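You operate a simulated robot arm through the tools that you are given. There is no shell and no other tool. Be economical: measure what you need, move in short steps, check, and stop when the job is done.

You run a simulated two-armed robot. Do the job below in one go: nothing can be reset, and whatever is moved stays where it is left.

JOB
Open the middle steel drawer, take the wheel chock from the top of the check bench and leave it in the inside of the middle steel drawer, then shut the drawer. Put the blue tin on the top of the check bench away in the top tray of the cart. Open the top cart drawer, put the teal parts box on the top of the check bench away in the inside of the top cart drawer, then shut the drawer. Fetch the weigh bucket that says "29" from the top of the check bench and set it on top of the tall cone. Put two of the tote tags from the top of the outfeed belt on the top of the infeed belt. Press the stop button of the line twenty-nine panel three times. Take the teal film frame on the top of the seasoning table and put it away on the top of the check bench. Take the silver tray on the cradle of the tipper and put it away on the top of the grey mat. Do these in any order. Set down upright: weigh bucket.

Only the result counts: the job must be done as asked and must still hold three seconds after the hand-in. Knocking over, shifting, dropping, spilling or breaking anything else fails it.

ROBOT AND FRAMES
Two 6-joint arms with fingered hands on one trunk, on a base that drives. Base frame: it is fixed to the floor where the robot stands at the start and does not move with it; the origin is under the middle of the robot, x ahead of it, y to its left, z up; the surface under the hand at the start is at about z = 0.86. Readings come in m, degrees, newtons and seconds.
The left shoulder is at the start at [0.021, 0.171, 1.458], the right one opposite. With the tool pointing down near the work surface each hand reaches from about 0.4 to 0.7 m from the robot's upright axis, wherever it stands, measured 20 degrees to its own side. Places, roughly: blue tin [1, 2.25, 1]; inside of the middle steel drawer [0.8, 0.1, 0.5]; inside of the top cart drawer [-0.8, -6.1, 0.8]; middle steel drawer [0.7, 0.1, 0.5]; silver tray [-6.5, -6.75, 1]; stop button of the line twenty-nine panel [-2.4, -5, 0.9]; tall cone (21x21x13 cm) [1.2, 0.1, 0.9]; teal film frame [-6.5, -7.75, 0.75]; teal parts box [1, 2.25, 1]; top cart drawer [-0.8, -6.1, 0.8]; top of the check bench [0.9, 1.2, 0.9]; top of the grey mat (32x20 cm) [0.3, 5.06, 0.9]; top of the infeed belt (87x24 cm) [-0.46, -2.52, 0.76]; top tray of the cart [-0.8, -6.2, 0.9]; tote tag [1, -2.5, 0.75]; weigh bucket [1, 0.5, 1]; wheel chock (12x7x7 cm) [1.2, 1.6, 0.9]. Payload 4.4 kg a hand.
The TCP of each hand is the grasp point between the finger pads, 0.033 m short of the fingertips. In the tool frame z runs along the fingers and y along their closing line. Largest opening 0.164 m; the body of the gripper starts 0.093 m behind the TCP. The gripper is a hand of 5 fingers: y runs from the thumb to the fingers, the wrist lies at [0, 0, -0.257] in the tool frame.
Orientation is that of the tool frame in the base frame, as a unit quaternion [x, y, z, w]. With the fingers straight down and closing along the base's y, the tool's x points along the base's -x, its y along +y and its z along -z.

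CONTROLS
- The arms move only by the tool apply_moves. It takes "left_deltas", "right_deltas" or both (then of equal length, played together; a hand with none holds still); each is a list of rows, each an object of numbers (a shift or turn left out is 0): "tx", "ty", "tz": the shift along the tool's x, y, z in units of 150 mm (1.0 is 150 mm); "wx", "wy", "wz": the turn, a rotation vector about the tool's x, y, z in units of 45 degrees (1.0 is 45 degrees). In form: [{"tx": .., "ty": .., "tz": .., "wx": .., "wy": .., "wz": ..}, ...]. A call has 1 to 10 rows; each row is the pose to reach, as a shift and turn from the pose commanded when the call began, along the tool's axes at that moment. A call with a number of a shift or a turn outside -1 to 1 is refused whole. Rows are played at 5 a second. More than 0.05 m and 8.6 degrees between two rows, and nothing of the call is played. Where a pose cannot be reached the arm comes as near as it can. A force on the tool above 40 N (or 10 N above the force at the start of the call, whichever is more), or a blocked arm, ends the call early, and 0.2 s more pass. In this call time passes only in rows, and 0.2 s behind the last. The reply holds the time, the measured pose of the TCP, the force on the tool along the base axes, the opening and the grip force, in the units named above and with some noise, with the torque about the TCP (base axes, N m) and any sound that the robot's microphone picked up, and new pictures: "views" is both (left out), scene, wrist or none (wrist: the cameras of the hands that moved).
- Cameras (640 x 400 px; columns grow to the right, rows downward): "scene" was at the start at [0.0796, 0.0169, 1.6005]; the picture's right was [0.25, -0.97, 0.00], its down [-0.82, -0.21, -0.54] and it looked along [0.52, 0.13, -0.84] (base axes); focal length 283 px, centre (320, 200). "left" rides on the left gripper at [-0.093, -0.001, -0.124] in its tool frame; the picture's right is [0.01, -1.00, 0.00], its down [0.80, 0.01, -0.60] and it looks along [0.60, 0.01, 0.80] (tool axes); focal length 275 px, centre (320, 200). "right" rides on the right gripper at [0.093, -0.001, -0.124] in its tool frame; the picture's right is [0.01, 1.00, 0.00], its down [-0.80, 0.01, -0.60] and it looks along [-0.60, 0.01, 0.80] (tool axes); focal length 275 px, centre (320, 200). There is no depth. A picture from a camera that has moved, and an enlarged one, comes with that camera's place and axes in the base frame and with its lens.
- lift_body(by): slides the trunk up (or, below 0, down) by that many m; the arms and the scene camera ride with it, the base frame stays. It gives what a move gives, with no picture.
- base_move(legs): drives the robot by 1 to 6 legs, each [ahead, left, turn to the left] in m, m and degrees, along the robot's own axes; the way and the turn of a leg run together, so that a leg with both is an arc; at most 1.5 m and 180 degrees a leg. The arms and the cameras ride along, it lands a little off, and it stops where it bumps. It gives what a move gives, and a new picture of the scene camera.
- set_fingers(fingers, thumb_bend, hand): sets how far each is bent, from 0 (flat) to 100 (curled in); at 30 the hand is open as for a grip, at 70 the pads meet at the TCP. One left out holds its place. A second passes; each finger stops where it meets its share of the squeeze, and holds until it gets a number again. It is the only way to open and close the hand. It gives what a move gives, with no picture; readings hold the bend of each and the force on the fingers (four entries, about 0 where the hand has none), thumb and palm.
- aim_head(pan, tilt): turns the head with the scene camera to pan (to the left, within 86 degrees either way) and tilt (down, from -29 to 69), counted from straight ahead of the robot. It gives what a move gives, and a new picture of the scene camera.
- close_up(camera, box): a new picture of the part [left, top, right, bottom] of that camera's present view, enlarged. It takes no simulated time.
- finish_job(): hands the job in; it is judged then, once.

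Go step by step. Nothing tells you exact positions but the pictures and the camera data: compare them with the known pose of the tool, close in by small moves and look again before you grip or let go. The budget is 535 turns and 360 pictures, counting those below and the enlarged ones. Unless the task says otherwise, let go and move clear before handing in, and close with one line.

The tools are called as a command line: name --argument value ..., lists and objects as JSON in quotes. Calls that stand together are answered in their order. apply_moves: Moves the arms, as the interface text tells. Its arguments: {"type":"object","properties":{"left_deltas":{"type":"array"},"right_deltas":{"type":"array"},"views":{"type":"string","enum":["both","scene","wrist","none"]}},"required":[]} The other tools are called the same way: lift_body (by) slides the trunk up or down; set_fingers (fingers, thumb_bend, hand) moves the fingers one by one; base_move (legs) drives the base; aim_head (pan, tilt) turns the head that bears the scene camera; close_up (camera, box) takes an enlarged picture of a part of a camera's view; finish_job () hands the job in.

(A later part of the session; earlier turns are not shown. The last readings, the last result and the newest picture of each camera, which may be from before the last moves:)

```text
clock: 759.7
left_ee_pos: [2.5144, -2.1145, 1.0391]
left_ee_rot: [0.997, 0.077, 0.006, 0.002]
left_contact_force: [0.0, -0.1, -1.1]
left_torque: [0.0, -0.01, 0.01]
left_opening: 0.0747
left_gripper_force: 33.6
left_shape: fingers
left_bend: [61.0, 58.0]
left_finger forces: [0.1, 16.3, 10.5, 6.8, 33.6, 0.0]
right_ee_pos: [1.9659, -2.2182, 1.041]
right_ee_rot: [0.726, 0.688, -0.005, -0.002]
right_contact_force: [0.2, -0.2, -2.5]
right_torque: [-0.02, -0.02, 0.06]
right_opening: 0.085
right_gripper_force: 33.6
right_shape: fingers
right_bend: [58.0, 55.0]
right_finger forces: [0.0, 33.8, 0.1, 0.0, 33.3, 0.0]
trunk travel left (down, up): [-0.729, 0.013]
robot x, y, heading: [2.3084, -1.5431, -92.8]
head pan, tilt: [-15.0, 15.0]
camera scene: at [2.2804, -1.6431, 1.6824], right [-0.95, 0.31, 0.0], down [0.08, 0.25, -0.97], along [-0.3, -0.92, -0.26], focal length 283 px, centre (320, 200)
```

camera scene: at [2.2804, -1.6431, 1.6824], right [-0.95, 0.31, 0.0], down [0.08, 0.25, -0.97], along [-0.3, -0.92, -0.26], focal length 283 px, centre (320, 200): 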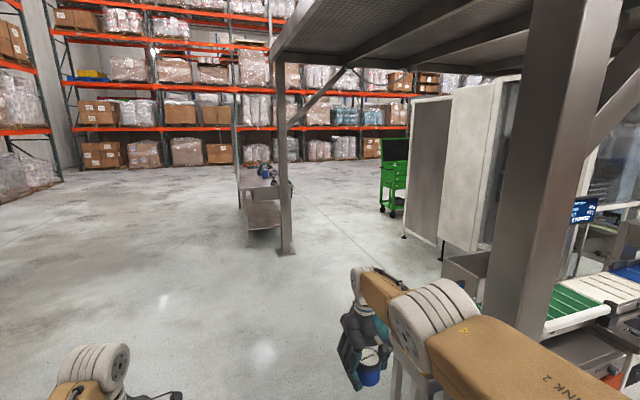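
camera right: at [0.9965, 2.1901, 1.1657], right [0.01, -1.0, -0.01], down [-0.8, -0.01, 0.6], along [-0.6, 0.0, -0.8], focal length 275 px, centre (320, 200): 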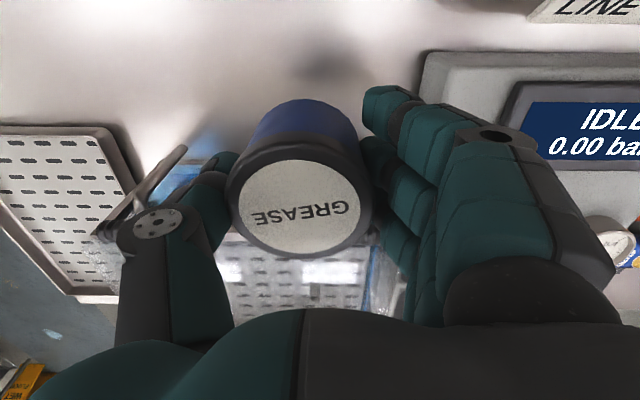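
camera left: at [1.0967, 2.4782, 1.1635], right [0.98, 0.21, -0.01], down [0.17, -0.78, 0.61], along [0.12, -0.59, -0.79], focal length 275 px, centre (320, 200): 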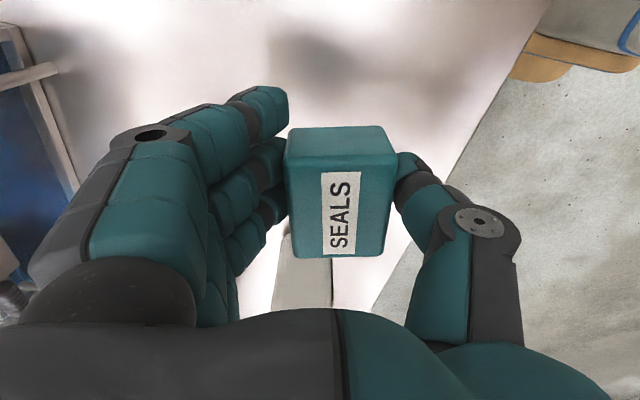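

base_move --legs '[[1.4, 0, 3], [0.65, 0, 0], [0, -1.4, 0], [1.2, 0, 0]]'

aim_head --pan -40 --tilt 30

```text
clock: 782.1
left_ee_pos: [1.0514, -5.3361, 1.0381]
left_ee_rot: [0.996, 0.087, 0.005, 0.003]
left_contact_force: [0.6, -0.7, -1.5]
left_torque: [0.01, 0.03, -0.04]
left_opening: 0.0746
left_gripper_force: 33.9
left_shape: fingers
left_bend: [61.0, 58.0]
left_finger forces: [0.0, 16.3, 10.5, 6.7, 33.7, 0.1]
right_ee_pos: [0.5015, -5.4523, 1.0417]
right_ee_rot: [0.718, 0.696, -0.004, -0.001]
right_contact_force: [-0.5, 0.0, -3.4]
right_torque: [0.01, -0.05, -0.05]
right_opening: 0.0853
right_gripper_force: 33.7
right_shape: fingers
right_bend: [58.0, 55.0]
right_finger forces: [0.1, 33.9, 0.0, 0.0, 33.3, 0.1]
trunk travel left (down, up): [-0.729, 0.013]
robot x, y, heading: [0.8297, -4.7685, -91.9]
head pan, tilt: [-15.0, 15.0]
camera scene: at [0.8057, -4.8698, 1.6824], right [-0.96, 0.29, 0.0], down [0.07, 0.25, -0.97], along [-0.28, -0.92, -0.26], focal length 283 px, centre (320, 200)
```

scene: 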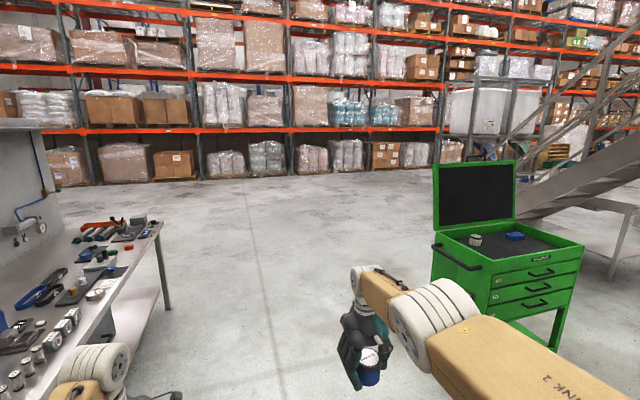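

```text
clock: 783.0
left_ee_pos: [1.0507, -5.3361, 1.0399]
left_ee_rot: [0.996, 0.087, 0.004, 0.002]
left_contact_force: [0.3, 0.0, -1.4]
left_torque: [-0.02, 0.03, 0.01]
left_opening: 0.0741
left_gripper_force: 33.7
left_shape: fingers
left_bend: [61.0, 58.0]
left_finger forces: [0.0, 16.4, 10.4, 6.8, 33.7, 0.0]
right_ee_pos: [0.5021, -5.4513, 1.0421]
right_ee_rot: [0.718, 0.696, -0.005, -0.001]
right_contact_force: [0.1, 0.2, -3.0]
right_torque: [-0.04, -0.03, 0.01]
right_opening: 0.0853
right_gripper_force: 33.5
right_shape: fingers
right_bend: [58.0, 55.0]
right_finger forces: [0.0, 33.8, 0.0, 0.0, 33.2, 0.0]
trunk travel left (down, up): [-0.729, 0.013]
robot x, y, heading: [0.8302, -4.7692, -91.7]
head pan, tilt: [-40.0, 30.0]
camera scene: at [0.7725, -4.8475, 1.6582], right [-0.75, 0.66, 0.0], down [0.33, 0.37, -0.87], along [-0.58, -0.65, -0.5], focal length 283 px, centre (320, 200)
```

scene: 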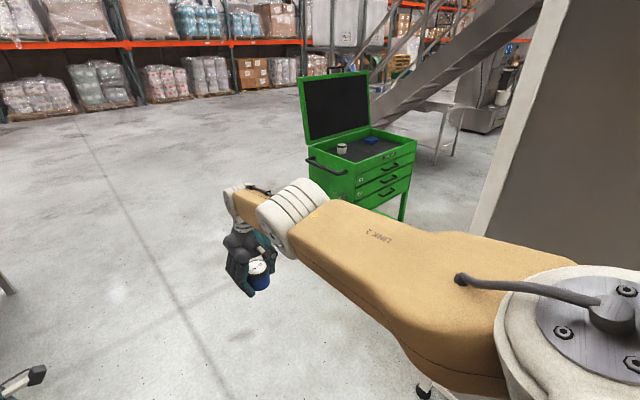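

close_up --camera "scene" --box '[290, 60, 430, 230]'

```text
2.35 times, centred on (360, 145) of scene
camera zoom: at [0.7725, -4.8475, 1.6582], right [-0.75, 0.66, 0.0], down [0.33, 0.37, -0.87], along [-0.58, -0.65, -0.5], focal length 665 px, centre (226, 329)
```

zoom: 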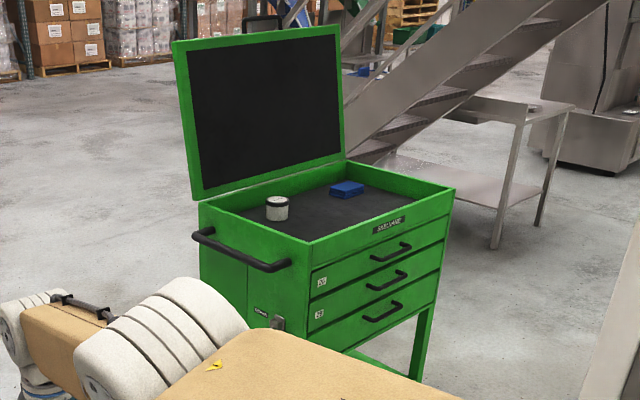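

The cart front faces +y: top handle near [-0.89,-5.94,0.833], tray rim z≈0.95, tight space before it under the bagger frame. I'll circle south around the cart to its west-front side.

base_move --legs '[[1.0, -0.3, 2], [1.4, 0, 0], [0, -1.5, 0], [0, -0.75, 0]]'

aim_head --pan 80 --tilt 25

```text
clock: 805.8
left_ee_pos: [-1.5235, -7.7211, 1.039]
left_ee_rot: [0.994, 0.109, 0.006, 0.002]
left_contact_force: [-0.3, 0.3, -1.6]
left_torque: [0.0, -0.01, 0.0]
left_opening: 0.0745
left_gripper_force: 33.6
left_shape: fingers
left_bend: [61.0, 58.0]
left_finger forces: [0.0, 16.5, 10.5, 6.6, 33.7, 0.0]
right_ee_pos: [-2.064, -7.863, 1.0408]
right_ee_rot: [0.702, 0.712, -0.006, -0.001]
right_contact_force: [0.2, -0.4, -3.3]
right_torque: [-0.02, -0.02, 0.0]
right_opening: 0.0854
right_gripper_force: 34.0
right_shape: fingers
right_bend: [58.0, 55.0]
right_finger forces: [0.1, 33.9, 0.0, 0.1, 33.3, 0.0]
trunk travel left (down, up): [-0.729, 0.013]
robot x, y, heading: [-1.7698, -7.1687, -89.4]
head pan, tilt: [-40.0, 30.0]
camera scene: at [-1.8237, -7.2474, 1.6582], right [-0.78, 0.63, 0.0], down [0.32, 0.39, -0.87], along [-0.55, -0.67, -0.5], focal length 283 px, centre (320, 200)
```

scene: 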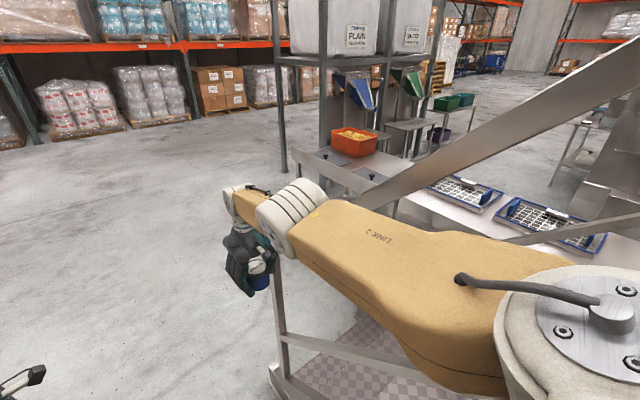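

```text
clock: 807.8
left_ee_pos: [-1.5232, -7.7232, 1.0388]
left_ee_rot: [0.994, 0.109, 0.005, 0.002]
left_contact_force: [-0.2, -0.3, -1.7]
left_torque: [0.0, 0.01, -0.03]
left_opening: 0.0744
left_gripper_force: 33.6
left_shape: fingers
left_bend: [61.0, 58.0]
left_finger forces: [0.0, 16.5, 10.4, 6.5, 33.7, 0.0]
right_ee_pos: [-2.0658, -7.8626, 1.0416]
right_ee_rot: [0.703, 0.712, -0.005, -0.002]
right_contact_force: [0.2, 0.4, -2.8]
right_torque: [-0.01, -0.04, -0.02]
right_opening: 0.0851
right_gripper_force: 33.8
right_shape: fingers
right_bend: [58.0, 55.0]
right_finger forces: [0.0, 33.9, 0.1, 0.0, 33.3, 0.0]
trunk travel left (down, up): [-0.729, 0.013]
robot x, y, heading: [-1.7647, -7.1659, -89.3]
head pan, tilt: [80.0, 25.0]
camera scene: at [-1.6753, -7.1919, 1.6662], right [-0.16, -0.99, 0.0], down [-0.42, 0.07, -0.91], along [0.89, -0.14, -0.42], focal length 283 px, centre (320, 200)
```

scene: 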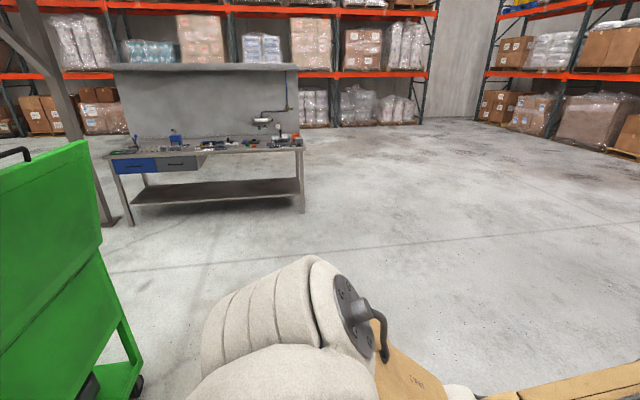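

base_move --legs '[[0, 0.08, 0], [-1.0, 0, 0]]'

aim_head --pan 45 --tilt 35

```text
clock: 813.6
left_ee_pos: [-1.4594, -6.737, 1.0393]
left_ee_rot: [0.995, 0.101, 0.005, 0.003]
left_contact_force: [-0.2, 0.8, -0.4]
left_torque: [-0.03, 0.01, -0.02]
left_opening: 0.0745
left_gripper_force: 33.2
left_shape: fingers
left_bend: [61.0, 58.0]
left_finger forces: [0.0, 16.6, 10.5, 6.5, 33.6, 0.0]
right_ee_pos: [-2.0032, -6.8667, 1.0408]
right_ee_rot: [0.709, 0.705, -0.004, -0.001]
right_contact_force: [-0.2, 0.5, -3.0]
right_torque: [-0.03, 0.0, 0.01]
right_opening: 0.0851
right_gripper_force: 34.0
right_shape: fingers
right_bend: [58.0, 55.0]
right_finger forces: [0.1, 34.1, 0.1, 0.0, 33.5, 0.0]
trunk travel left (down, up): [-0.729, 0.013]
robot x, y, heading: [-1.6939, -6.1762, -90.3]
head pan, tilt: [80.0, 25.0]
camera scene: at [-1.6014, -6.2023, 1.6662], right [-0.18, -0.98, 0.0], down [-0.42, 0.08, -0.91], along [0.89, -0.16, -0.42], focal length 283 px, centre (320, 200)
```

scene: 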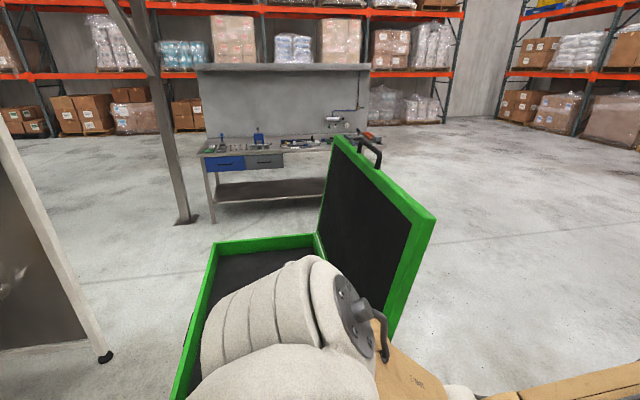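

```text
clock: 814.6
left_ee_pos: [-1.4601, -6.7359, 1.0394]
left_ee_rot: [0.995, 0.101, 0.006, 0.002]
left_contact_force: [0.3, -0.6, -1.3]
left_torque: [-0.01, 0.03, -0.02]
left_opening: 0.0746
left_gripper_force: 33.5
left_shape: fingers
left_bend: [61.0, 58.0]
left_finger forces: [0.0, 16.6, 10.4, 6.6, 33.7, 0.1]
right_ee_pos: [-2.0026, -6.8662, 1.0414]
right_ee_rot: [0.709, 0.705, -0.005, -0.002]
right_contact_force: [-0.7, -0.9, -3.1]
right_torque: [-0.01, -0.06, 0.02]
right_opening: 0.0852
right_gripper_force: 33.9
right_shape: fingers
right_bend: [58.0, 55.0]
right_finger forces: [0.0, 34.1, 0.0, 0.0, 33.6, 0.0]
trunk travel left (down, up): [-0.729, 0.013]
robot x, y, heading: [-1.6909, -6.1737, -90.1]
head pan, tilt: [45.0, 35.0]
camera scene: at [-1.6299, -6.2486, 1.6504], right [-0.71, -0.71, 0.0], down [-0.4, 0.41, -0.82], along [0.58, -0.58, -0.57], focal length 283 px, centre (320, 200)
```

scene: 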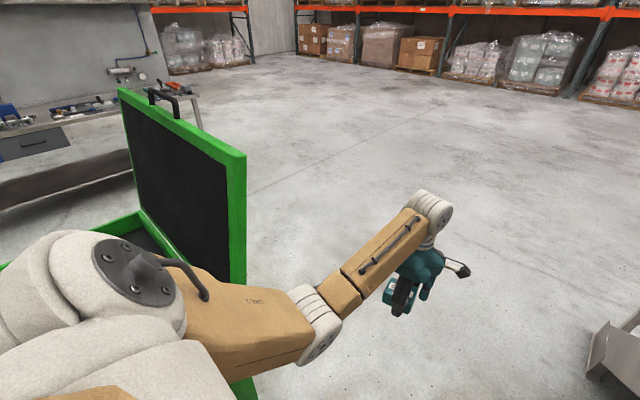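

From the west side the tray is open. I'll back up north, turn to face +x and come alongside the cart.

base_move --legs '[[-0.72, -0.1, 0], [0, 0, 45], [0, 0, 45]]'

aim_head --pan -25 --tilt 35

close_up --camera "scene" --box '[200, 60, 480, 260]'

```text
clock: 822.7
left_ee_pos: [-1.2218, -5.2178, 1.0393]
left_ee_rot: [0.638, 0.77, 0.005, -0.002]
left_contact_force: [0.5, -0.2, -1.0]
left_torque: [-0.05, 0.01, -0.01]
left_opening: 0.0743
left_gripper_force: 32.7
left_shape: fingers
left_bend: [62.0, 58.0]
left_finger forces: [0.0, 16.4, 10.2, 6.3, 32.9, 0.0]
right_ee_pos: [-1.1012, -5.7631, 1.0418]
right_ee_rot: [0.01, 1.0, -0.004, 0.003]
right_contact_force: [0.0, -0.1, -2.3]
right_torque: [0.03, 0.02, -0.04]
right_opening: 0.0845
right_gripper_force: 32.7
right_shape: fingers
right_bend: [58.0, 55.0]
right_finger forces: [0.0, 33.2, 0.0, 0.0, 32.6, 0.0]
trunk travel left (down, up): [-0.729, 0.013]
robot x, y, heading: [-1.7863, -5.4436, -1.1]
head pan, tilt: [45.0, 35.0]
camera scene: at [-1.7107, -5.3823, 1.6504], right [0.69, -0.72, 0.0], down [-0.41, -0.4, -0.82], along [0.59, 0.57, -0.57], focal length 283 px, centre (320, 200)
```

scene: 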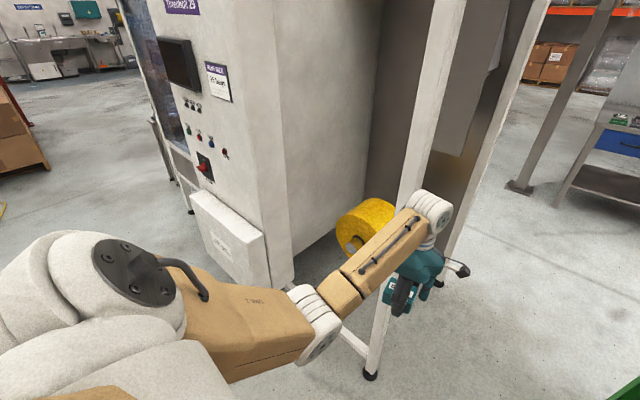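

```text
clock: 824.1
left_ee_pos: [-1.2214, -5.2184, 1.039]
left_ee_rot: [0.638, 0.77, 0.005, -0.002]
left_contact_force: [-0.4, -0.1, -1.5]
left_torque: [-0.02, -0.04, 0.02]
left_opening: 0.0744
left_gripper_force: 33.1
left_shape: fingers
left_bend: [62.0, 58.0]
left_finger forces: [0.0, 16.2, 10.2, 6.3, 32.8, 0.1]
right_ee_pos: [-1.1, -5.765, 1.0416]
right_ee_rot: [0.011, 1.0, -0.004, 0.003]
right_contact_force: [-0.6, -0.1, -2.7]
right_torque: [0.03, 0.01, 0.01]
right_opening: 0.0849
right_gripper_force: 32.8
right_shape: fingers
right_bend: [58.0, 55.0]
right_finger forces: [0.0, 33.2, 0.1, 0.1, 32.7, 0.1]
trunk travel left (down, up): [-0.729, 0.013]
robot x, y, heading: [-1.7853, -5.4413, -1.0]
head pan, tilt: [-25.0, 35.0]
camera scene: at [-1.6949, -5.4824, 1.6504], right [-0.44, -0.9, 0.0], down [-0.52, 0.25, -0.82], along [0.74, -0.36, -0.57], focal length 283 px, centre (320, 200)
```

scene: 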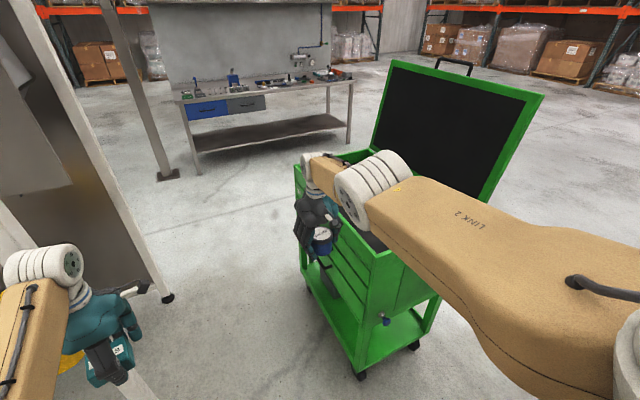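

```text
2.00 times, centred on (340, 160) of scene
camera zoom: at [-1.6949, -5.4824, 1.6504], right [-0.44, -0.9, 0.0], down [-0.52, 0.25, -0.82], along [0.74, -0.36, -0.57], focal length 565 px, centre (280, 280)
```

zoom: 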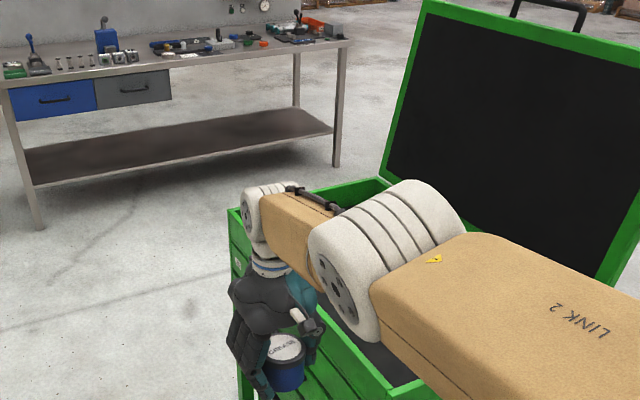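

base_move --legs '[[0, -0.42, 0]]'

close_up --camera "right" --box '[0, 0, 640, 400]'

```text
clock: 826.7
left_ee_pos: [-1.2289, -5.6432, 1.0388]
left_ee_rot: [0.638, 0.77, 0.005, -0.002]
left_contact_force: [-0.3, -1.0, -2.2]
left_torque: [0.01, 0.01, -0.02]
left_opening: 0.0742
left_gripper_force: 33.2
left_shape: fingers
left_bend: [62.0, 58.0]
left_finger forces: [0.0, 16.4, 10.2, 6.3, 32.9, 0.0]
right_ee_pos: [-1.1059, -6.1888, 1.0416]
right_ee_rot: [0.01, 1.0, -0.004, 0.003]
right_contact_force: [-0.5, -0.6, -3.5]
right_torque: [0.06, 0.02, 0.01]
right_opening: 0.0848
right_gripper_force: 33.1
right_shape: fingers
right_bend: [58.0, 55.0]
right_finger forces: [0.0, 33.3, 0.0, 0.0, 32.6, 0.0]
trunk travel left (down, up): [-0.729, 0.013]
robot x, y, heading: [-1.7914, -5.8724, -0.9]
head pan, tilt: [-25.0, 35.0]
camera scene: at [-1.7022, -5.9091, 1.6504], right [-0.44, -0.9, 0.0], down [-0.52, 0.25, -0.82], along [0.74, -0.36, -0.57], focal length 283 px, centre (320, 200)
```

scene: 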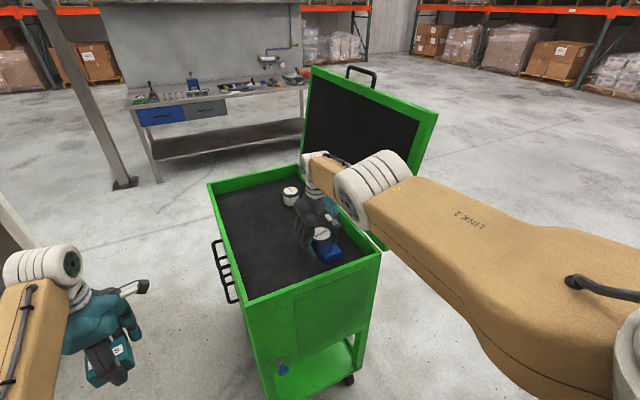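

```text
1.00 times, centred on (320, 200) of right (not enlarged: the box is as wide or as high as the picture)
camera zoom: at [-1.2001, -6.186, 1.1643], right [0.01, 1.0, -0.01], down [0.8, 0.0, 0.6], along [0.6, -0.01, -0.8], focal length 275 px, centre (320, 200)
```

zoom: 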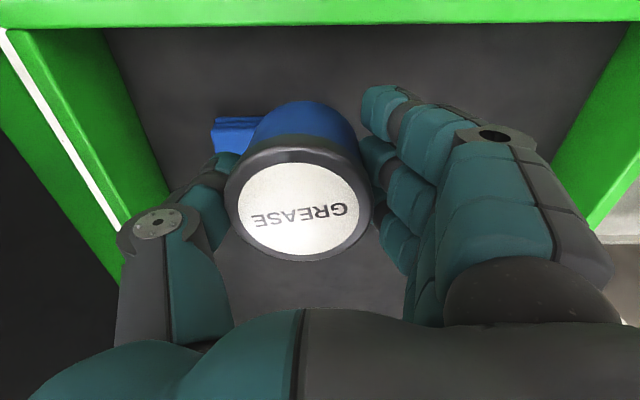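

base_move --legs '[[0.2, 0.07, 1]]'

close_up --camera "right" --box '[0, 0, 640, 400]'

```text
clock: 828.4
left_ee_pos: [-1.0335, -5.5648, 1.0377]
left_ee_rot: [0.632, 0.775, 0.005, -0.002]
left_contact_force: [0.3, -0.2, -0.9]
left_torque: [0.0, 0.02, 0.0]
left_opening: 0.074
left_gripper_force: 33.0
left_shape: fingers
left_bend: [62.0, 58.0]
left_finger forces: [0.0, 16.4, 10.2, 6.3, 33.0, 0.0]
right_ee_pos: [-0.9017, -6.1089, 1.0417]
right_ee_rot: [0.003, 1.0, -0.005, 0.003]
right_contact_force: [-0.1, -1.2, -3.1]
right_torque: [0.05, -0.01, -0.01]
right_opening: 0.0847
right_gripper_force: 33.2
right_shape: fingers
right_bend: [58.0, 55.0]
right_finger forces: [0.0, 33.3, 0.0, 0.1, 32.7, 0.0]
trunk travel left (down, up): [-0.729, 0.013]
robot x, y, heading: [-1.5949, -5.7999, -0.2]
head pan, tilt: [-25.0, 35.0]
camera scene: at [-1.5011, -5.8374, 1.6503], right [-0.42, -0.91, 0.0], down [-0.52, 0.24, -0.82], along [0.74, -0.35, -0.57], focal length 283 px, centre (320, 200)
```

scene: 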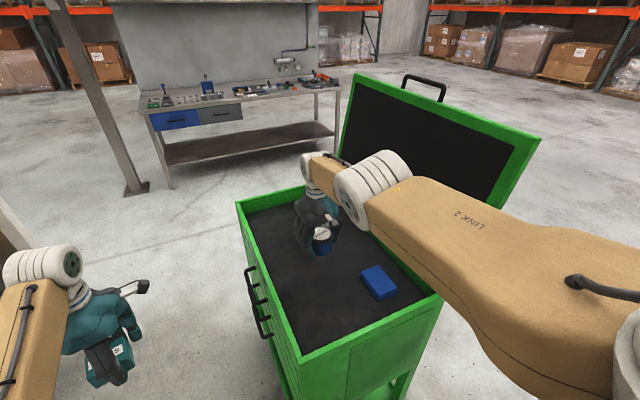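

```text
1.00 times, centred on (320, 200) of right (not enlarged: the box is as wide or as high as the picture)
camera zoom: at [-0.9953, -6.1071, 1.1641], right [-0.01, 1.0, -0.01], down [0.8, 0.01, 0.6], along [0.6, 0.0, -0.8], focal length 275 px, centre (320, 200)
```

zoom: 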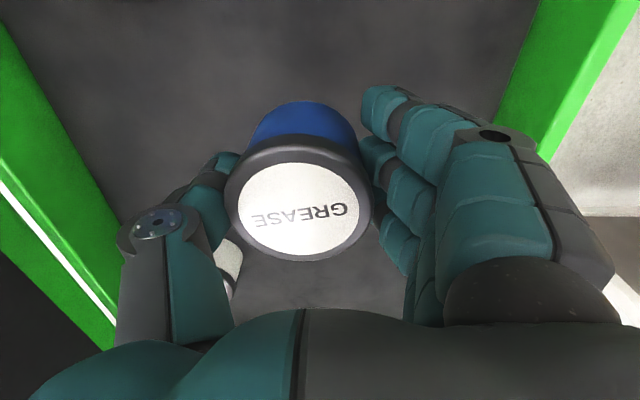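

Clear tray floor beneath. Lowering the tin.

apply_moves --right_deltas '[{"tz": 0.2}, {"tz": 0.4}]' --views "none"

apply_moves --right_deltas '[{"tz": 0.07}, {"tz": 0.13}, {"tz": 0.2}]' --views "none"

```text
clock: 829.0
left_ee_pos: [-1.0324, -5.5651, 1.039]
left_ee_rot: [0.632, 0.775, 0.005, -0.002]
left_contact_force: [0.6, 0.4, -1.6]
left_torque: [-0.06, -0.03, 0.0]
left_opening: 0.0743
left_gripper_force: 33.3
left_shape: fingers
left_bend: [62.0, 58.0]
left_finger forces: [0.0, 16.4, 10.2, 6.2, 33.1, 0.0]
right_ee_pos: [-0.9193, -6.1085, 0.9883]
right_ee_rot: [0.002, 1.0, -0.006, 0.002]
right_contact_force: [1.0, -0.1, -3.0]
right_torque: [0.01, 0.03, 0.01]
right_opening: 0.0848
right_gripper_force: 33.5
right_shape: fingers
right_bend: [58.0, 55.0]
right_finger forces: [0.0, 33.3, 0.1, 0.1, 32.6, 0.1]
right hand out of reach, approached as far as the arm can: row 1, 2
trunk travel left (down, up): [-0.729, 0.013]
robot x, y, heading: [-1.5963, -5.8024, -0.0]
head pan, tilt: [-25.0, 35.0]
```

```text
clock: 829.8
left_ee_pos: [-1.0328, -5.5644, 1.0395]
left_ee_rot: [0.632, 0.775, 0.004, -0.001]
left_contact_force: [-0.3, -0.5, -1.2]
left_torque: [-0.02, 0.0, -0.02]
left_opening: 0.0743
left_gripper_force: 33.1
left_shape: fingers
left_bend: [62.0, 58.0]
left_finger forces: [0.0, 16.4, 10.3, 6.3, 33.1, 0.1]
right_ee_pos: [-0.9285, -6.111, 0.9624]
right_ee_rot: [0.001, 1.0, -0.005, 0.003]
right_contact_force: [-0.3, -0.7, -3.4]
right_torque: [0.01, 0.0, -0.01]
right_opening: 0.0848
right_gripper_force: 32.8
right_shape: fingers
right_bend: [58.0, 55.0]
right_finger forces: [0.0, 33.2, 0.0, 0.1, 32.6, 0.1]
right hand out of reach, approached as far as the arm can: row 1, 2, 3
trunk travel left (down, up): [-0.729, 0.013]
robot x, y, heading: [-1.5933, -5.7997, -0.1]
head pan, tilt: [-25.0, 35.0]
```

lift_body --by -0.012

lift_body --by -0.01

```text
clock: 830.4
left_ee_pos: [-1.0334, -5.565, 1.0261]
left_ee_rot: [0.632, 0.775, 0.005, -0.001]
left_contact_force: [0.7, -0.8, -1.2]
left_torque: [-0.02, -0.03, 0.01]
left_opening: 0.074
left_gripper_force: 33.0
left_shape: fingers
left_bend: [62.0, 58.0]
left_finger forces: [0.1, 16.3, 10.3, 6.4, 33.2, 0.0]
right_ee_pos: [-0.9298, -6.1112, 0.9495]
right_ee_rot: [0.002, 1.0, -0.004, 0.003]
right_contact_force: [-0.1, -0.2, -3.4]
right_torque: [0.02, -0.01, -0.02]
right_opening: 0.0849
right_gripper_force: 33.0
right_shape: fingers
right_bend: [58.0, 55.0]
right_finger forces: [0.1, 33.2, 0.1, 0.0, 32.6, 0.0]
trunk travel left (down, up): [-0.717, 0.025]
robot x, y, heading: [-1.5992, -5.7979, -0.2]
head pan, tilt: [-25.0, 35.0]
```

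```text
clock: 831.0
left_ee_pos: [-1.0337, -5.5652, 1.018]
left_ee_rot: [0.632, 0.775, 0.005, -0.002]
left_contact_force: [0.2, -0.2, -0.8]
left_torque: [0.02, -0.01, -0.01]
left_opening: 0.074
left_gripper_force: 33.1
left_shape: fingers
left_bend: [62.0, 58.0]
left_finger forces: [0.0, 16.5, 10.2, 6.2, 33.1, 0.0]
right_ee_pos: [-0.9288, -6.1115, 0.9428]
right_ee_rot: [0.001, 1.0, -0.006, 0.006]
right_contact_force: [-2.9, -0.3, 15.9]
right_torque: [-0.51, 0.1, -0.09]
right_opening: 0.0846
right_gripper_force: 33.3
right_shape: fingers
right_bend: [58.0, 55.0]
right_finger forces: [0.0, 34.3, 0.0, 0.1, 33.6, 0.0]
trunk travel left (down, up): [-0.707, 0.035]
robot x, y, heading: [-1.5973, -5.7973, -0.0]
head pan, tilt: [-25.0, 35.0]
```

Contact with the tray floor. Release the tin and rise.

set_fingers --hand "right" --fingers 42 --thumb_bend 42

apply_moves --right_deltas '[{"tz": -0.15}, {"tz": -0.35}, {"tz": -0.55}]' --views "both"

```text
clock: 832.0
left_ee_pos: [-1.0345, -5.5652, 1.018]
left_ee_rot: [0.632, 0.775, 0.005, -0.001]
left_contact_force: [0.7, -0.7, -2.0]
left_torque: [-0.02, -0.01, 0.01]
left_opening: 0.0741
left_gripper_force: 32.6
left_shape: fingers
left_bend: [62.0, 58.0]
left_finger forces: [0.0, 16.5, 10.2, 6.3, 33.0, 0.0]
right_ee_pos: [-0.9295, -6.1104, 0.9398]
right_ee_rot: [0.002, 1.0, -0.004, 0.003]
right_contact_force: [-0.4, 0.6, -0.6]
right_torque: [0.02, -0.04, 0.02]
right_opening: 0.1308
right_gripper_force: 0.1
right_shape: fingers
right_bend: [42.0, 42.0]
right_finger forces: [0.0, 0.0, 0.1, 0.0, 0.0, 0.0]
trunk travel left (down, up): [-0.707, 0.035]
robot x, y, heading: [-1.592, -5.8029, -0.1]
head pan, tilt: [-25.0, 35.0]
```

```text
clock: 832.8
left_ee_pos: [-1.0347, -5.5653, 1.017]
left_ee_rot: [0.632, 0.775, 0.005, 0.0]
left_contact_force: [0.1, 0.0, -2.1]
left_torque: [0.01, -0.01, 0.03]
left_opening: 0.0742
left_gripper_force: 32.3
left_shape: fingers
left_bend: [62.0, 58.0]
left_finger forces: [0.1, 16.5, 10.3, 6.3, 33.1, 0.1]
right_ee_pos: [-0.9305, -6.1107, 1.022]
right_ee_rot: [0.003, 1.0, -0.004, 0.003]
right_contact_force: [-0.6, -0.5, 0.2]
right_torque: [0.03, -0.04, 0.04]
right_opening: 0.1309
right_gripper_force: 0.2
right_shape: fingers
right_bend: [42.0, 42.0]
right_finger forces: [0.0, 0.1, 0.0, 0.1, 0.0, 0.0]
trunk travel left (down, up): [-0.707, 0.035]
robot x, y, heading: [-1.5939, -5.7983, 0.2]
head pan, tilt: [-25.0, 35.0]
camera scene: at [-1.5028, -5.8378, 1.6284], right [-0.42, -0.91, 0.0], down [-0.52, 0.24, -0.82], along [0.74, -0.35, -0.57], focal length 283 px, centre (320, 200)
camera right: at [-1.0237, -6.1087, 1.1446], right [-0.01, 1.0, -0.01], down [0.8, 0.01, 0.6], along [0.6, 0.0, -0.8], focal length 275 px, centre (320, 200)
```

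scene: 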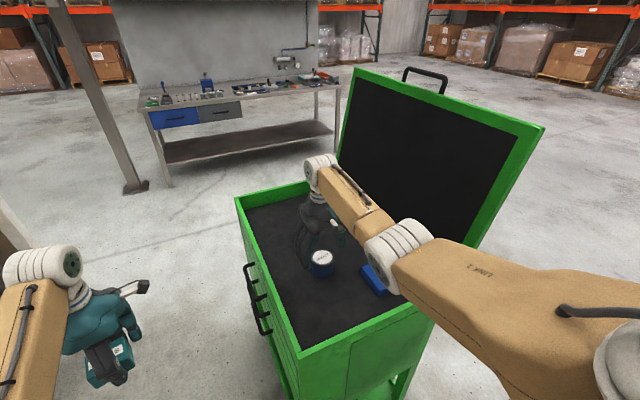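
right: 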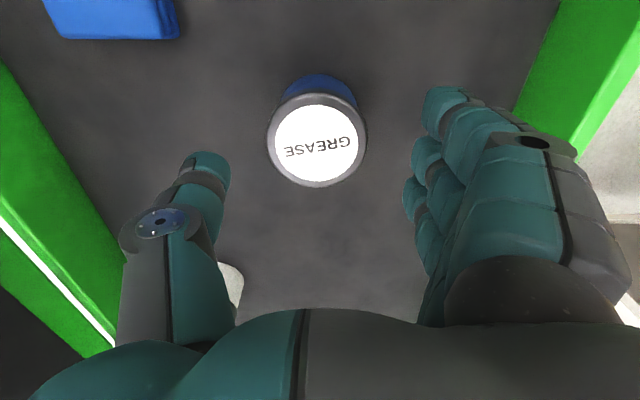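

Tin is in the tray. Now the drawer handle: zoom to measure the top bar.

close_up --camera "scene" --box '[220, 240, 300, 360]'

lift_body --by -0.2

close_up --camera "scene" --box '[200, 160, 320, 320]'

```text
3.33 times, centred on (260, 300) of scene
camera zoom: at [-1.5028, -5.8378, 1.6284], right [-0.42, -0.91, 0.0], down [-0.52, 0.24, -0.82], along [0.74, -0.35, -0.57], focal length 942 px, centre (520, -133)
```

zoom: 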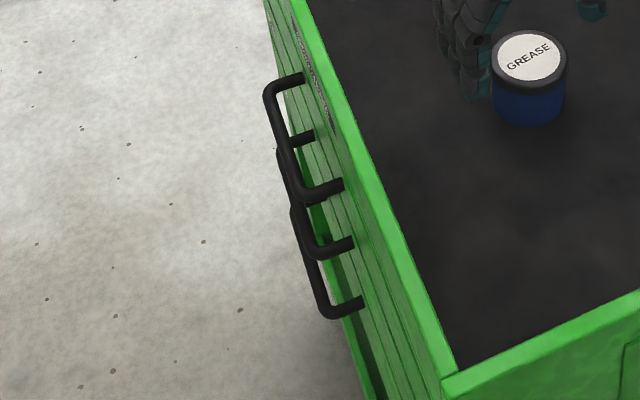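

```text
clock: 833.9
left_ee_pos: [-1.0329, -5.5656, 0.9243]
left_ee_rot: [0.632, 0.775, 0.006, -0.001]
left_contact_force: [1.2, -0.5, -1.0]
left_torque: [-0.03, 0.01, -0.02]
left_opening: 0.0741
left_gripper_force: 33.1
left_shape: fingers
left_bend: [62.0, 58.0]
left_finger forces: [0.0, 16.6, 10.3, 6.5, 33.3, 0.0]
right_ee_pos: [-0.9291, -6.1133, 0.9397]
right_ee_rot: [-0.001, 1.0, -0.004, 0.004]
right_contact_force: [-5.8, -0.8, 12.7]
right_torque: [0.87, 0.75, 0.38]
right_opening: 0.1319
right_gripper_force: 7.3
right_shape: fingers
right_bend: [42.0, 42.0]
right_finger forces: [10.6, 1.2, 0.6, 0.3, 0.8, 0.0]
trunk travel left (down, up): [-0.614, 0.128]
robot x, y, heading: [-1.5946, -5.7993, -0.0]
head pan, tilt: [-25.0, 35.0]
stopped: the force on the tool passed its limit at 62 N (the readings are from after the stop); the commanded pose is now the measured one
```

```text
2.50 times, centred on (260, 240) of scene
camera zoom: at [-1.502, -5.8372, 1.5356], right [-0.42, -0.91, 0.0], down [-0.52, 0.24, -0.82], along [0.74, -0.35, -0.57], focal length 706 px, centre (470, 100)
```

zoom: 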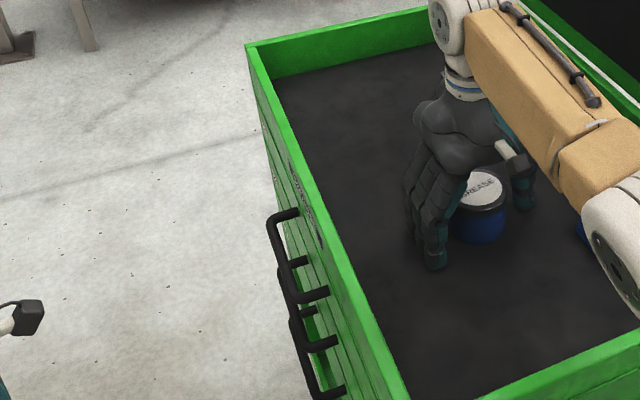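

lift_body --by 0.09

apply_moves --left_deltas '[{"ty": -0.25, "tx": -0.15}, {"ty": -0.5, "tx": -0.3}, {"ty": -0.75, "tx": -0.45}, {"ty": -1, "tx": -0.6}]' --views "none"

base_move --legs '[[0.04, 0.24, 0]]'

close_up --camera "right" --box '[0, 0, 640, 400]'

```text
clock: 835.1
left_ee_pos: [-1.0333, -5.566, 1.0142]
left_ee_rot: [0.632, 0.775, 0.005, -0.003]
left_contact_force: [-0.2, 0.1, -1.4]
left_torque: [-0.02, 0.01, -0.01]
left_opening: 0.0742
left_gripper_force: 33.1
left_shape: fingers
left_bend: [62.0, 58.0]
left_finger forces: [0.0, 16.6, 10.3, 6.3, 33.4, 0.0]
right_ee_pos: [-0.9285, -6.1115, 1.0268]
right_ee_rot: [0.001, 1.0, -0.004, 0.004]
right_contact_force: [-0.2, -0.1, -0.7]
right_torque: [0.03, -0.02, -0.05]
right_opening: 0.1312
right_gripper_force: 0.1
right_shape: fingers
right_bend: [42.0, 42.0]
right_finger forces: [0.0, 0.0, 0.0, 0.0, 0.0, 0.1]
trunk travel left (down, up): [-0.704, 0.038]
robot x, y, heading: [-1.5963, -5.8004, -0.1]
head pan, tilt: [-25.0, 35.0]
```

```text
clock: 836.2
left_ee_pos: [-1.1515, -5.5785, 0.9879]
left_ee_rot: [0.611, 0.784, 0.091, -0.057]
left_contact_force: [0.1, -0.1, -1.9]
left_torque: [0.0, -0.03, 0.03]
left_opening: 0.0739
left_gripper_force: 33.4
left_shape: fingers
left_bend: [62.0, 58.0]
left_finger forces: [0.0, 17.0, 10.2, 6.1, 33.3, 0.0]
left hand out of reach, approached as far as the arm can: row 2, 3, 4
right_ee_pos: [-0.9286, -6.1091, 1.0287]
right_ee_rot: [-0.001, 1.0, -0.004, 0.003]
right_contact_force: [0.2, 0.3, 0.4]
right_torque: [-0.03, -0.02, 0.02]
right_opening: 0.1314
right_gripper_force: 0.1
right_shape: fingers
right_bend: [42.0, 42.0]
right_finger forces: [0.1, 0.0, 0.0, 0.0, 0.0, 0.0]
trunk travel left (down, up): [-0.704, 0.038]
robot x, y, heading: [-1.5973, -5.8025, -0.3]
head pan, tilt: [-25.0, 35.0]
stopped in row 4 (left hand): the arm was blocked; the commanded pose is now the measured one
```

```text
clock: 838.0
left_ee_pos: [-1.1116, -5.3325, 0.9876]
left_ee_rot: [0.611, 0.785, 0.091, -0.057]
left_contact_force: [1.0, 0.7, -1.6]
left_torque: [-0.05, -0.02, -0.02]
left_opening: 0.074
left_gripper_force: 33.6
left_shape: fingers
left_bend: [62.0, 58.0]
left_finger forces: [0.1, 16.9, 10.1, 6.2, 33.3, 0.0]
right_ee_pos: [-0.8874, -5.864, 1.0273]
right_ee_rot: [0.0, 1.0, -0.005, 0.004]
right_contact_force: [-0.5, 1.3, -0.1]
right_torque: [-0.06, 0.01, -0.01]
right_opening: 0.1315
right_gripper_force: 0.0
right_shape: fingers
right_bend: [42.0, 42.0]
right_finger forces: [0.0, 0.1, 0.1, 0.0, 0.0, 0.1]
trunk travel left (down, up): [-0.704, 0.038]
robot x, y, heading: [-1.5527, -5.5545, 0.0]
head pan, tilt: [-25.0, 35.0]
camera scene: at [-1.4619, -5.591, 1.6261], right [-0.42, -0.91, 0.0], down [-0.52, 0.24, -0.82], along [0.74, -0.35, -0.57], focal length 283 px, centre (320, 200)
```

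scene: 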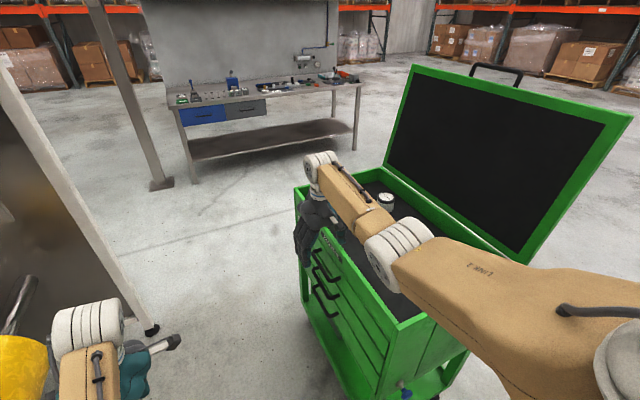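

```text
1.00 times, centred on (320, 200) of right (not enlarged: the box is as wide or as high as the picture)
camera zoom: at [-0.9814, -5.8625, 1.1504], right [-0.01, 1.0, -0.01], down [0.8, 0.02, 0.6], along [0.6, 0.0, -0.8], focal length 275 px, centre (320, 200)
```

zoom: 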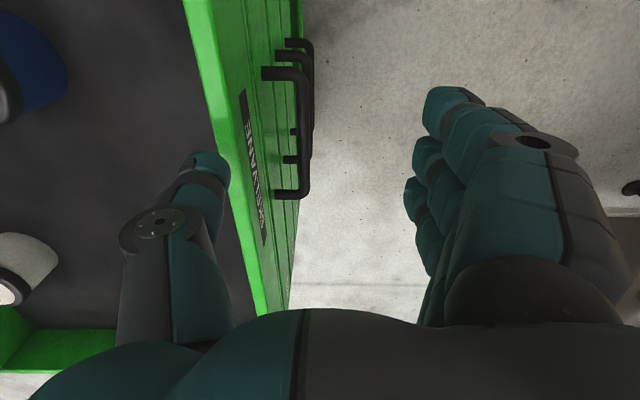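

Clear view of the top bar: y≈-5.882, x from -0.916 to -0.76, about 4.8 cm off the face. I'll narrow the fingers, lean the hand 20° and come down over it.

set_fingers --hand "right" --fingers 52 --thumb_bend 60

apply_moves --right_deltas '[{"tx": -0.1, "ty": 0.05, "wx": 0.15}, {"tx": -0.2, "ty": 0.1, "wx": 0.3, "tz": 0.1}, {"tx": -0.31, "ty": 0.163, "wx": 0.45, "tz": 0.3}]' --views "wrist"

```text
clock: 839.0
left_ee_pos: [-1.1123, -5.3348, 0.9877]
left_ee_rot: [0.61, 0.785, 0.089, -0.058]
left_contact_force: [-0.2, -0.4, -2.0]
left_torque: [0.0, -0.03, -0.01]
left_opening: 0.0743
left_gripper_force: 33.5
left_shape: fingers
left_bend: [62.0, 58.0]
left_finger forces: [0.0, 16.8, 10.2, 6.0, 33.4, 0.0]
right_ee_pos: [-0.8893, -5.8643, 1.0276]
right_ee_rot: [-0.001, 1.0, -0.005, 0.003]
right_contact_force: [0.0, 0.4, 0.6]
right_torque: [-0.02, 0.01, 0.02]
right_opening: 0.0778
right_gripper_force: 0.1
right_shape: fingers
right_bend: [52.0, 60.0]
right_finger forces: [0.1, 0.0, 0.1, 0.0, 0.0, 0.1]
trunk travel left (down, up): [-0.704, 0.038]
robot x, y, heading: [-1.5547, -5.5544, 0.1]
head pan, tilt: [-25.0, 35.0]
```

```text
clock: 839.8
left_ee_pos: [-1.112, -5.3342, 0.9887]
left_ee_rot: [0.611, 0.785, 0.091, -0.056]
left_contact_force: [-0.4, -0.5, -1.8]
left_torque: [0.02, -0.07, 0.01]
left_opening: 0.074
left_gripper_force: 33.6
left_shape: fingers
left_bend: [62.0, 58.0]
left_finger forces: [0.1, 16.9, 10.1, 6.2, 33.4, 0.1]
right_ee_pos: [-0.8843, -5.8443, 0.9976]
right_ee_rot: [0.0, 0.984, -0.181, 0.006]
right_contact_force: [1.0, -0.5, 2.7]
right_torque: [0.12, 0.08, -0.02]
right_opening: 0.0777
right_gripper_force: 0.0
right_shape: fingers
right_bend: [52.0, 60.0]
right_finger forces: [0.1, 0.1, 0.0, 0.0, 0.1, 0.0]
right hand out of reach, approached as far as the arm can: row 3
trunk travel left (down, up): [-0.704, 0.038]
robot x, y, heading: [-1.559, -5.5551, -0.1]
head pan, tilt: [-25.0, 35.0]
camera right: at [-0.9783, -5.799, 1.1118], right [-0.01, 0.93, -0.36], down [0.79, 0.22, 0.57], along [0.61, -0.28, -0.74], focal length 275 px, centre (320, 200)
```

right: 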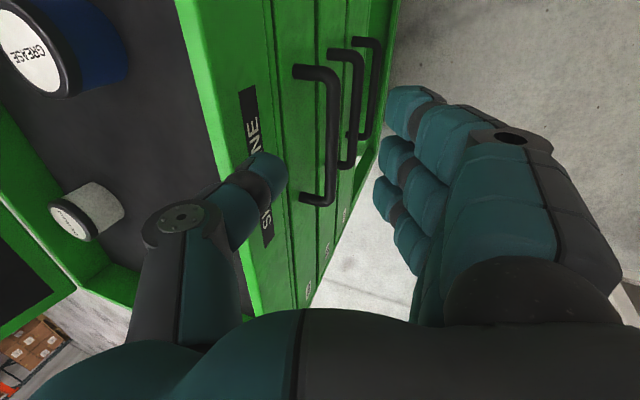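

base_move --legs '[[0.03, 0, 0]]'

apply_moves --right_deltas '[{"ty": 0.13, "tz": 0.15}, {"ty": 0.13, "tz": 0.35}, {"ty": 0.13, "tz": 0.5}]' --views "wrist"

```text
clock: 840.7
left_ee_pos: [-1.0798, -5.3329, 0.9877]
left_ee_rot: [0.611, 0.784, 0.09, -0.058]
left_contact_force: [1.2, 0.1, -1.4]
left_torque: [0.0, 0.03, 0.01]
left_opening: 0.0743
left_gripper_force: 33.0
left_shape: fingers
left_bend: [62.0, 58.0]
left_finger forces: [0.1, 16.9, 10.2, 6.1, 33.4, 0.0]
right_ee_pos: [-0.8533, -5.8429, 0.9927]
right_ee_rot: [-0.001, 0.984, -0.18, 0.002]
right_contact_force: [0.7, 1.1, -0.1]
right_torque: [0.01, 0.04, -0.07]
right_opening: 0.0775
right_gripper_force: 0.1
right_shape: fingers
right_bend: [52.0, 60.0]
right_finger forces: [0.1, 0.0, 0.0, 0.0, 0.1, 0.0]
trunk travel left (down, up): [-0.704, 0.038]
robot x, y, heading: [-1.5249, -5.5594, 0.1]
head pan, tilt: [-25.0, 35.0]
camera scene: at [-1.4304, -5.5921, 1.626], right [-0.42, -0.91, 0.0], down [-0.52, 0.24, -0.82], along [0.74, -0.35, -0.57], focal length 283 px, centre (320, 200)
```

scene: 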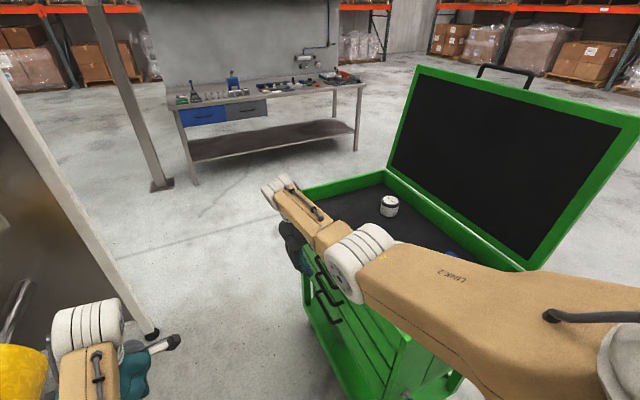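

```text
clock: 841.5
left_ee_pos: [-1.0828, -5.3341, 0.9875]
left_ee_rot: [0.61, 0.785, 0.091, -0.058]
left_contact_force: [-0.5, -0.1, -2.2]
left_torque: [-0.01, -0.05, 0.01]
left_opening: 0.074
left_gripper_force: 33.0
left_shape: fingers
left_bend: [62.0, 58.0]
left_finger forces: [0.1, 17.1, 10.1, 6.2, 33.4, 0.0]
right_ee_pos: [-0.8714, -5.8544, 0.9251]
right_ee_rot: [0.0, 0.984, -0.18, 0.005]
right_contact_force: [-0.6, 0.0, 0.1]
right_torque: [0.04, 0.02, -0.02]
right_opening: 0.0777
right_gripper_force: 0.0
right_shape: fingers
right_bend: [52.0, 60.0]
right_finger forces: [0.1, 0.1, 0.0, 0.0, 0.0, 0.1]
right hand out of reach, approached as far as the arm can: row 2, 3
trunk travel left (down, up): [-0.704, 0.038]
robot x, y, heading: [-1.5252, -5.5616, -0.1]
head pan, tilt: [-25.0, 35.0]
camera right: at [-0.9646, -5.8092, 1.041], right [-0.01, 0.94, -0.35], down [0.79, 0.22, 0.56], along [0.61, -0.28, -0.75], focal length 275 px, centre (320, 200)
```

right: 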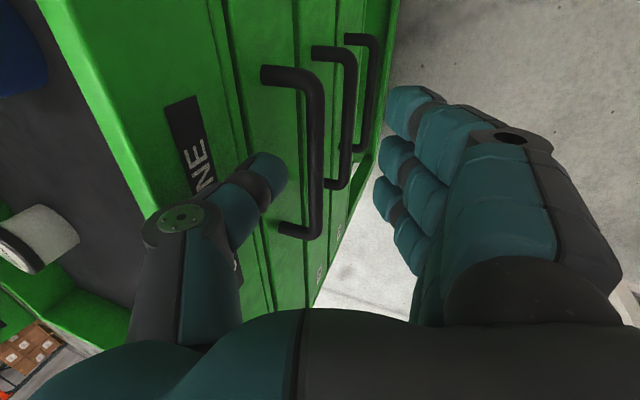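

lift_body --by -0.05

close_up --camera "right" --box '[0, 0, 640, 400]'

```text
clock: 842.4
left_ee_pos: [-1.0814, -5.3336, 0.9375]
left_ee_rot: [0.611, 0.785, 0.091, -0.057]
left_contact_force: [-0.7, -1.0, -1.3]
left_torque: [0.0, -0.01, -0.04]
left_opening: 0.0739
left_gripper_force: 33.1
left_shape: fingers
left_bend: [62.0, 58.0]
left_finger forces: [0.1, 17.0, 10.1, 6.1, 33.4, 0.1]
right_ee_pos: [-0.8703, -5.8554, 0.8757]
right_ee_rot: [0.0, 0.983, -0.181, 0.004]
right_contact_force: [1.4, -3.9, 9.6]
right_torque: [-0.36, -0.01, 0.02]
right_opening: 0.081
right_gripper_force: 3.7
right_shape: fingers
right_bend: [52.0, 59.0]
right_finger forces: [0.0, 0.0, 0.0, 0.0, 7.7, 0.1]
trunk travel left (down, up): [-0.654, 0.088]
robot x, y, heading: [-1.5221, -5.558, -0.1]
head pan, tilt: [-25.0, 35.0]
```

```text
1.00 times, centred on (320, 200) of right (not enlarged: the box is as wide or as high as the picture)
camera zoom: at [-0.9634, -5.8099, 0.991], right [-0.01, 0.93, -0.36], down [0.8, 0.22, 0.56], along [0.61, -0.28, -0.75], focal length 275 px, centre (320, 200)
```

zoom: 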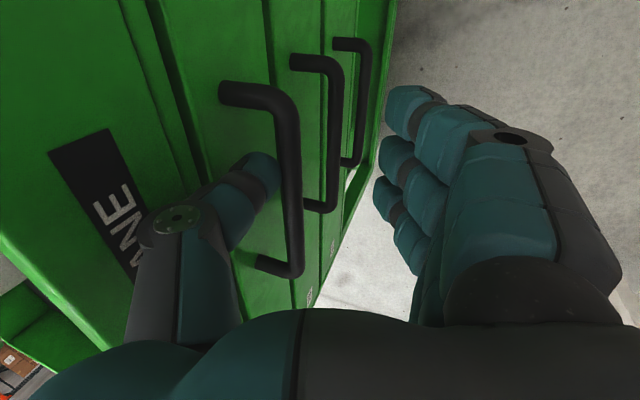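

The thumb is behind the bar. Closing the hand on it.

set_fingers --hand "right" --fingers 74 --thumb_bend 68

close_up --camera "right" --box '[0, 0, 640, 400]'

```text
clock: 843.4
left_ee_pos: [-1.0806, -5.3353, 0.9368]
left_ee_rot: [0.611, 0.784, 0.091, -0.058]
left_contact_force: [0.1, -1.0, -2.0]
left_torque: [0.0, -0.01, 0.02]
left_opening: 0.074
left_gripper_force: 33.5
left_shape: fingers
left_bend: [62.0, 58.0]
left_finger forces: [0.1, 17.0, 10.2, 6.1, 33.4, 0.1]
right_ee_pos: [-0.8693, -5.8539, 0.8733]
right_ee_rot: [-0.001, 0.984, -0.18, 0.001]
right_contact_force: [-1.0, 1.5, -10.3]
right_torque: [0.15, 0.24, 0.19]
right_opening: 0.0404
right_gripper_force: 9.5
right_shape: fingers
right_bend: [73.0, 66.0]
right_finger forces: [0.5, 2.1, 3.3, 5.3, 8.2, 0.0]
trunk travel left (down, up): [-0.654, 0.088]
robot x, y, heading: [-1.5235, -5.5541, -0.0]
head pan, tilt: [-25.0, 35.0]
```

```text
1.00 times, centred on (320, 200) of right (not enlarged: the box is as wide or as high as the picture)
camera zoom: at [-0.9642, -5.8092, 0.9886], right [-0.01, 0.94, -0.35], down [0.8, 0.22, 0.56], along [0.6, -0.28, -0.75], focal length 275 px, centre (320, 200)
```

zoom: 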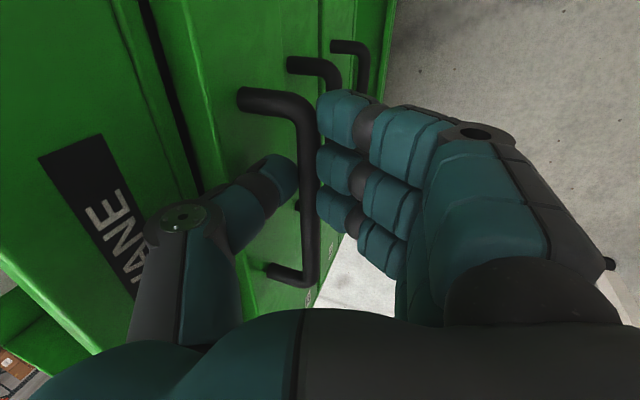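

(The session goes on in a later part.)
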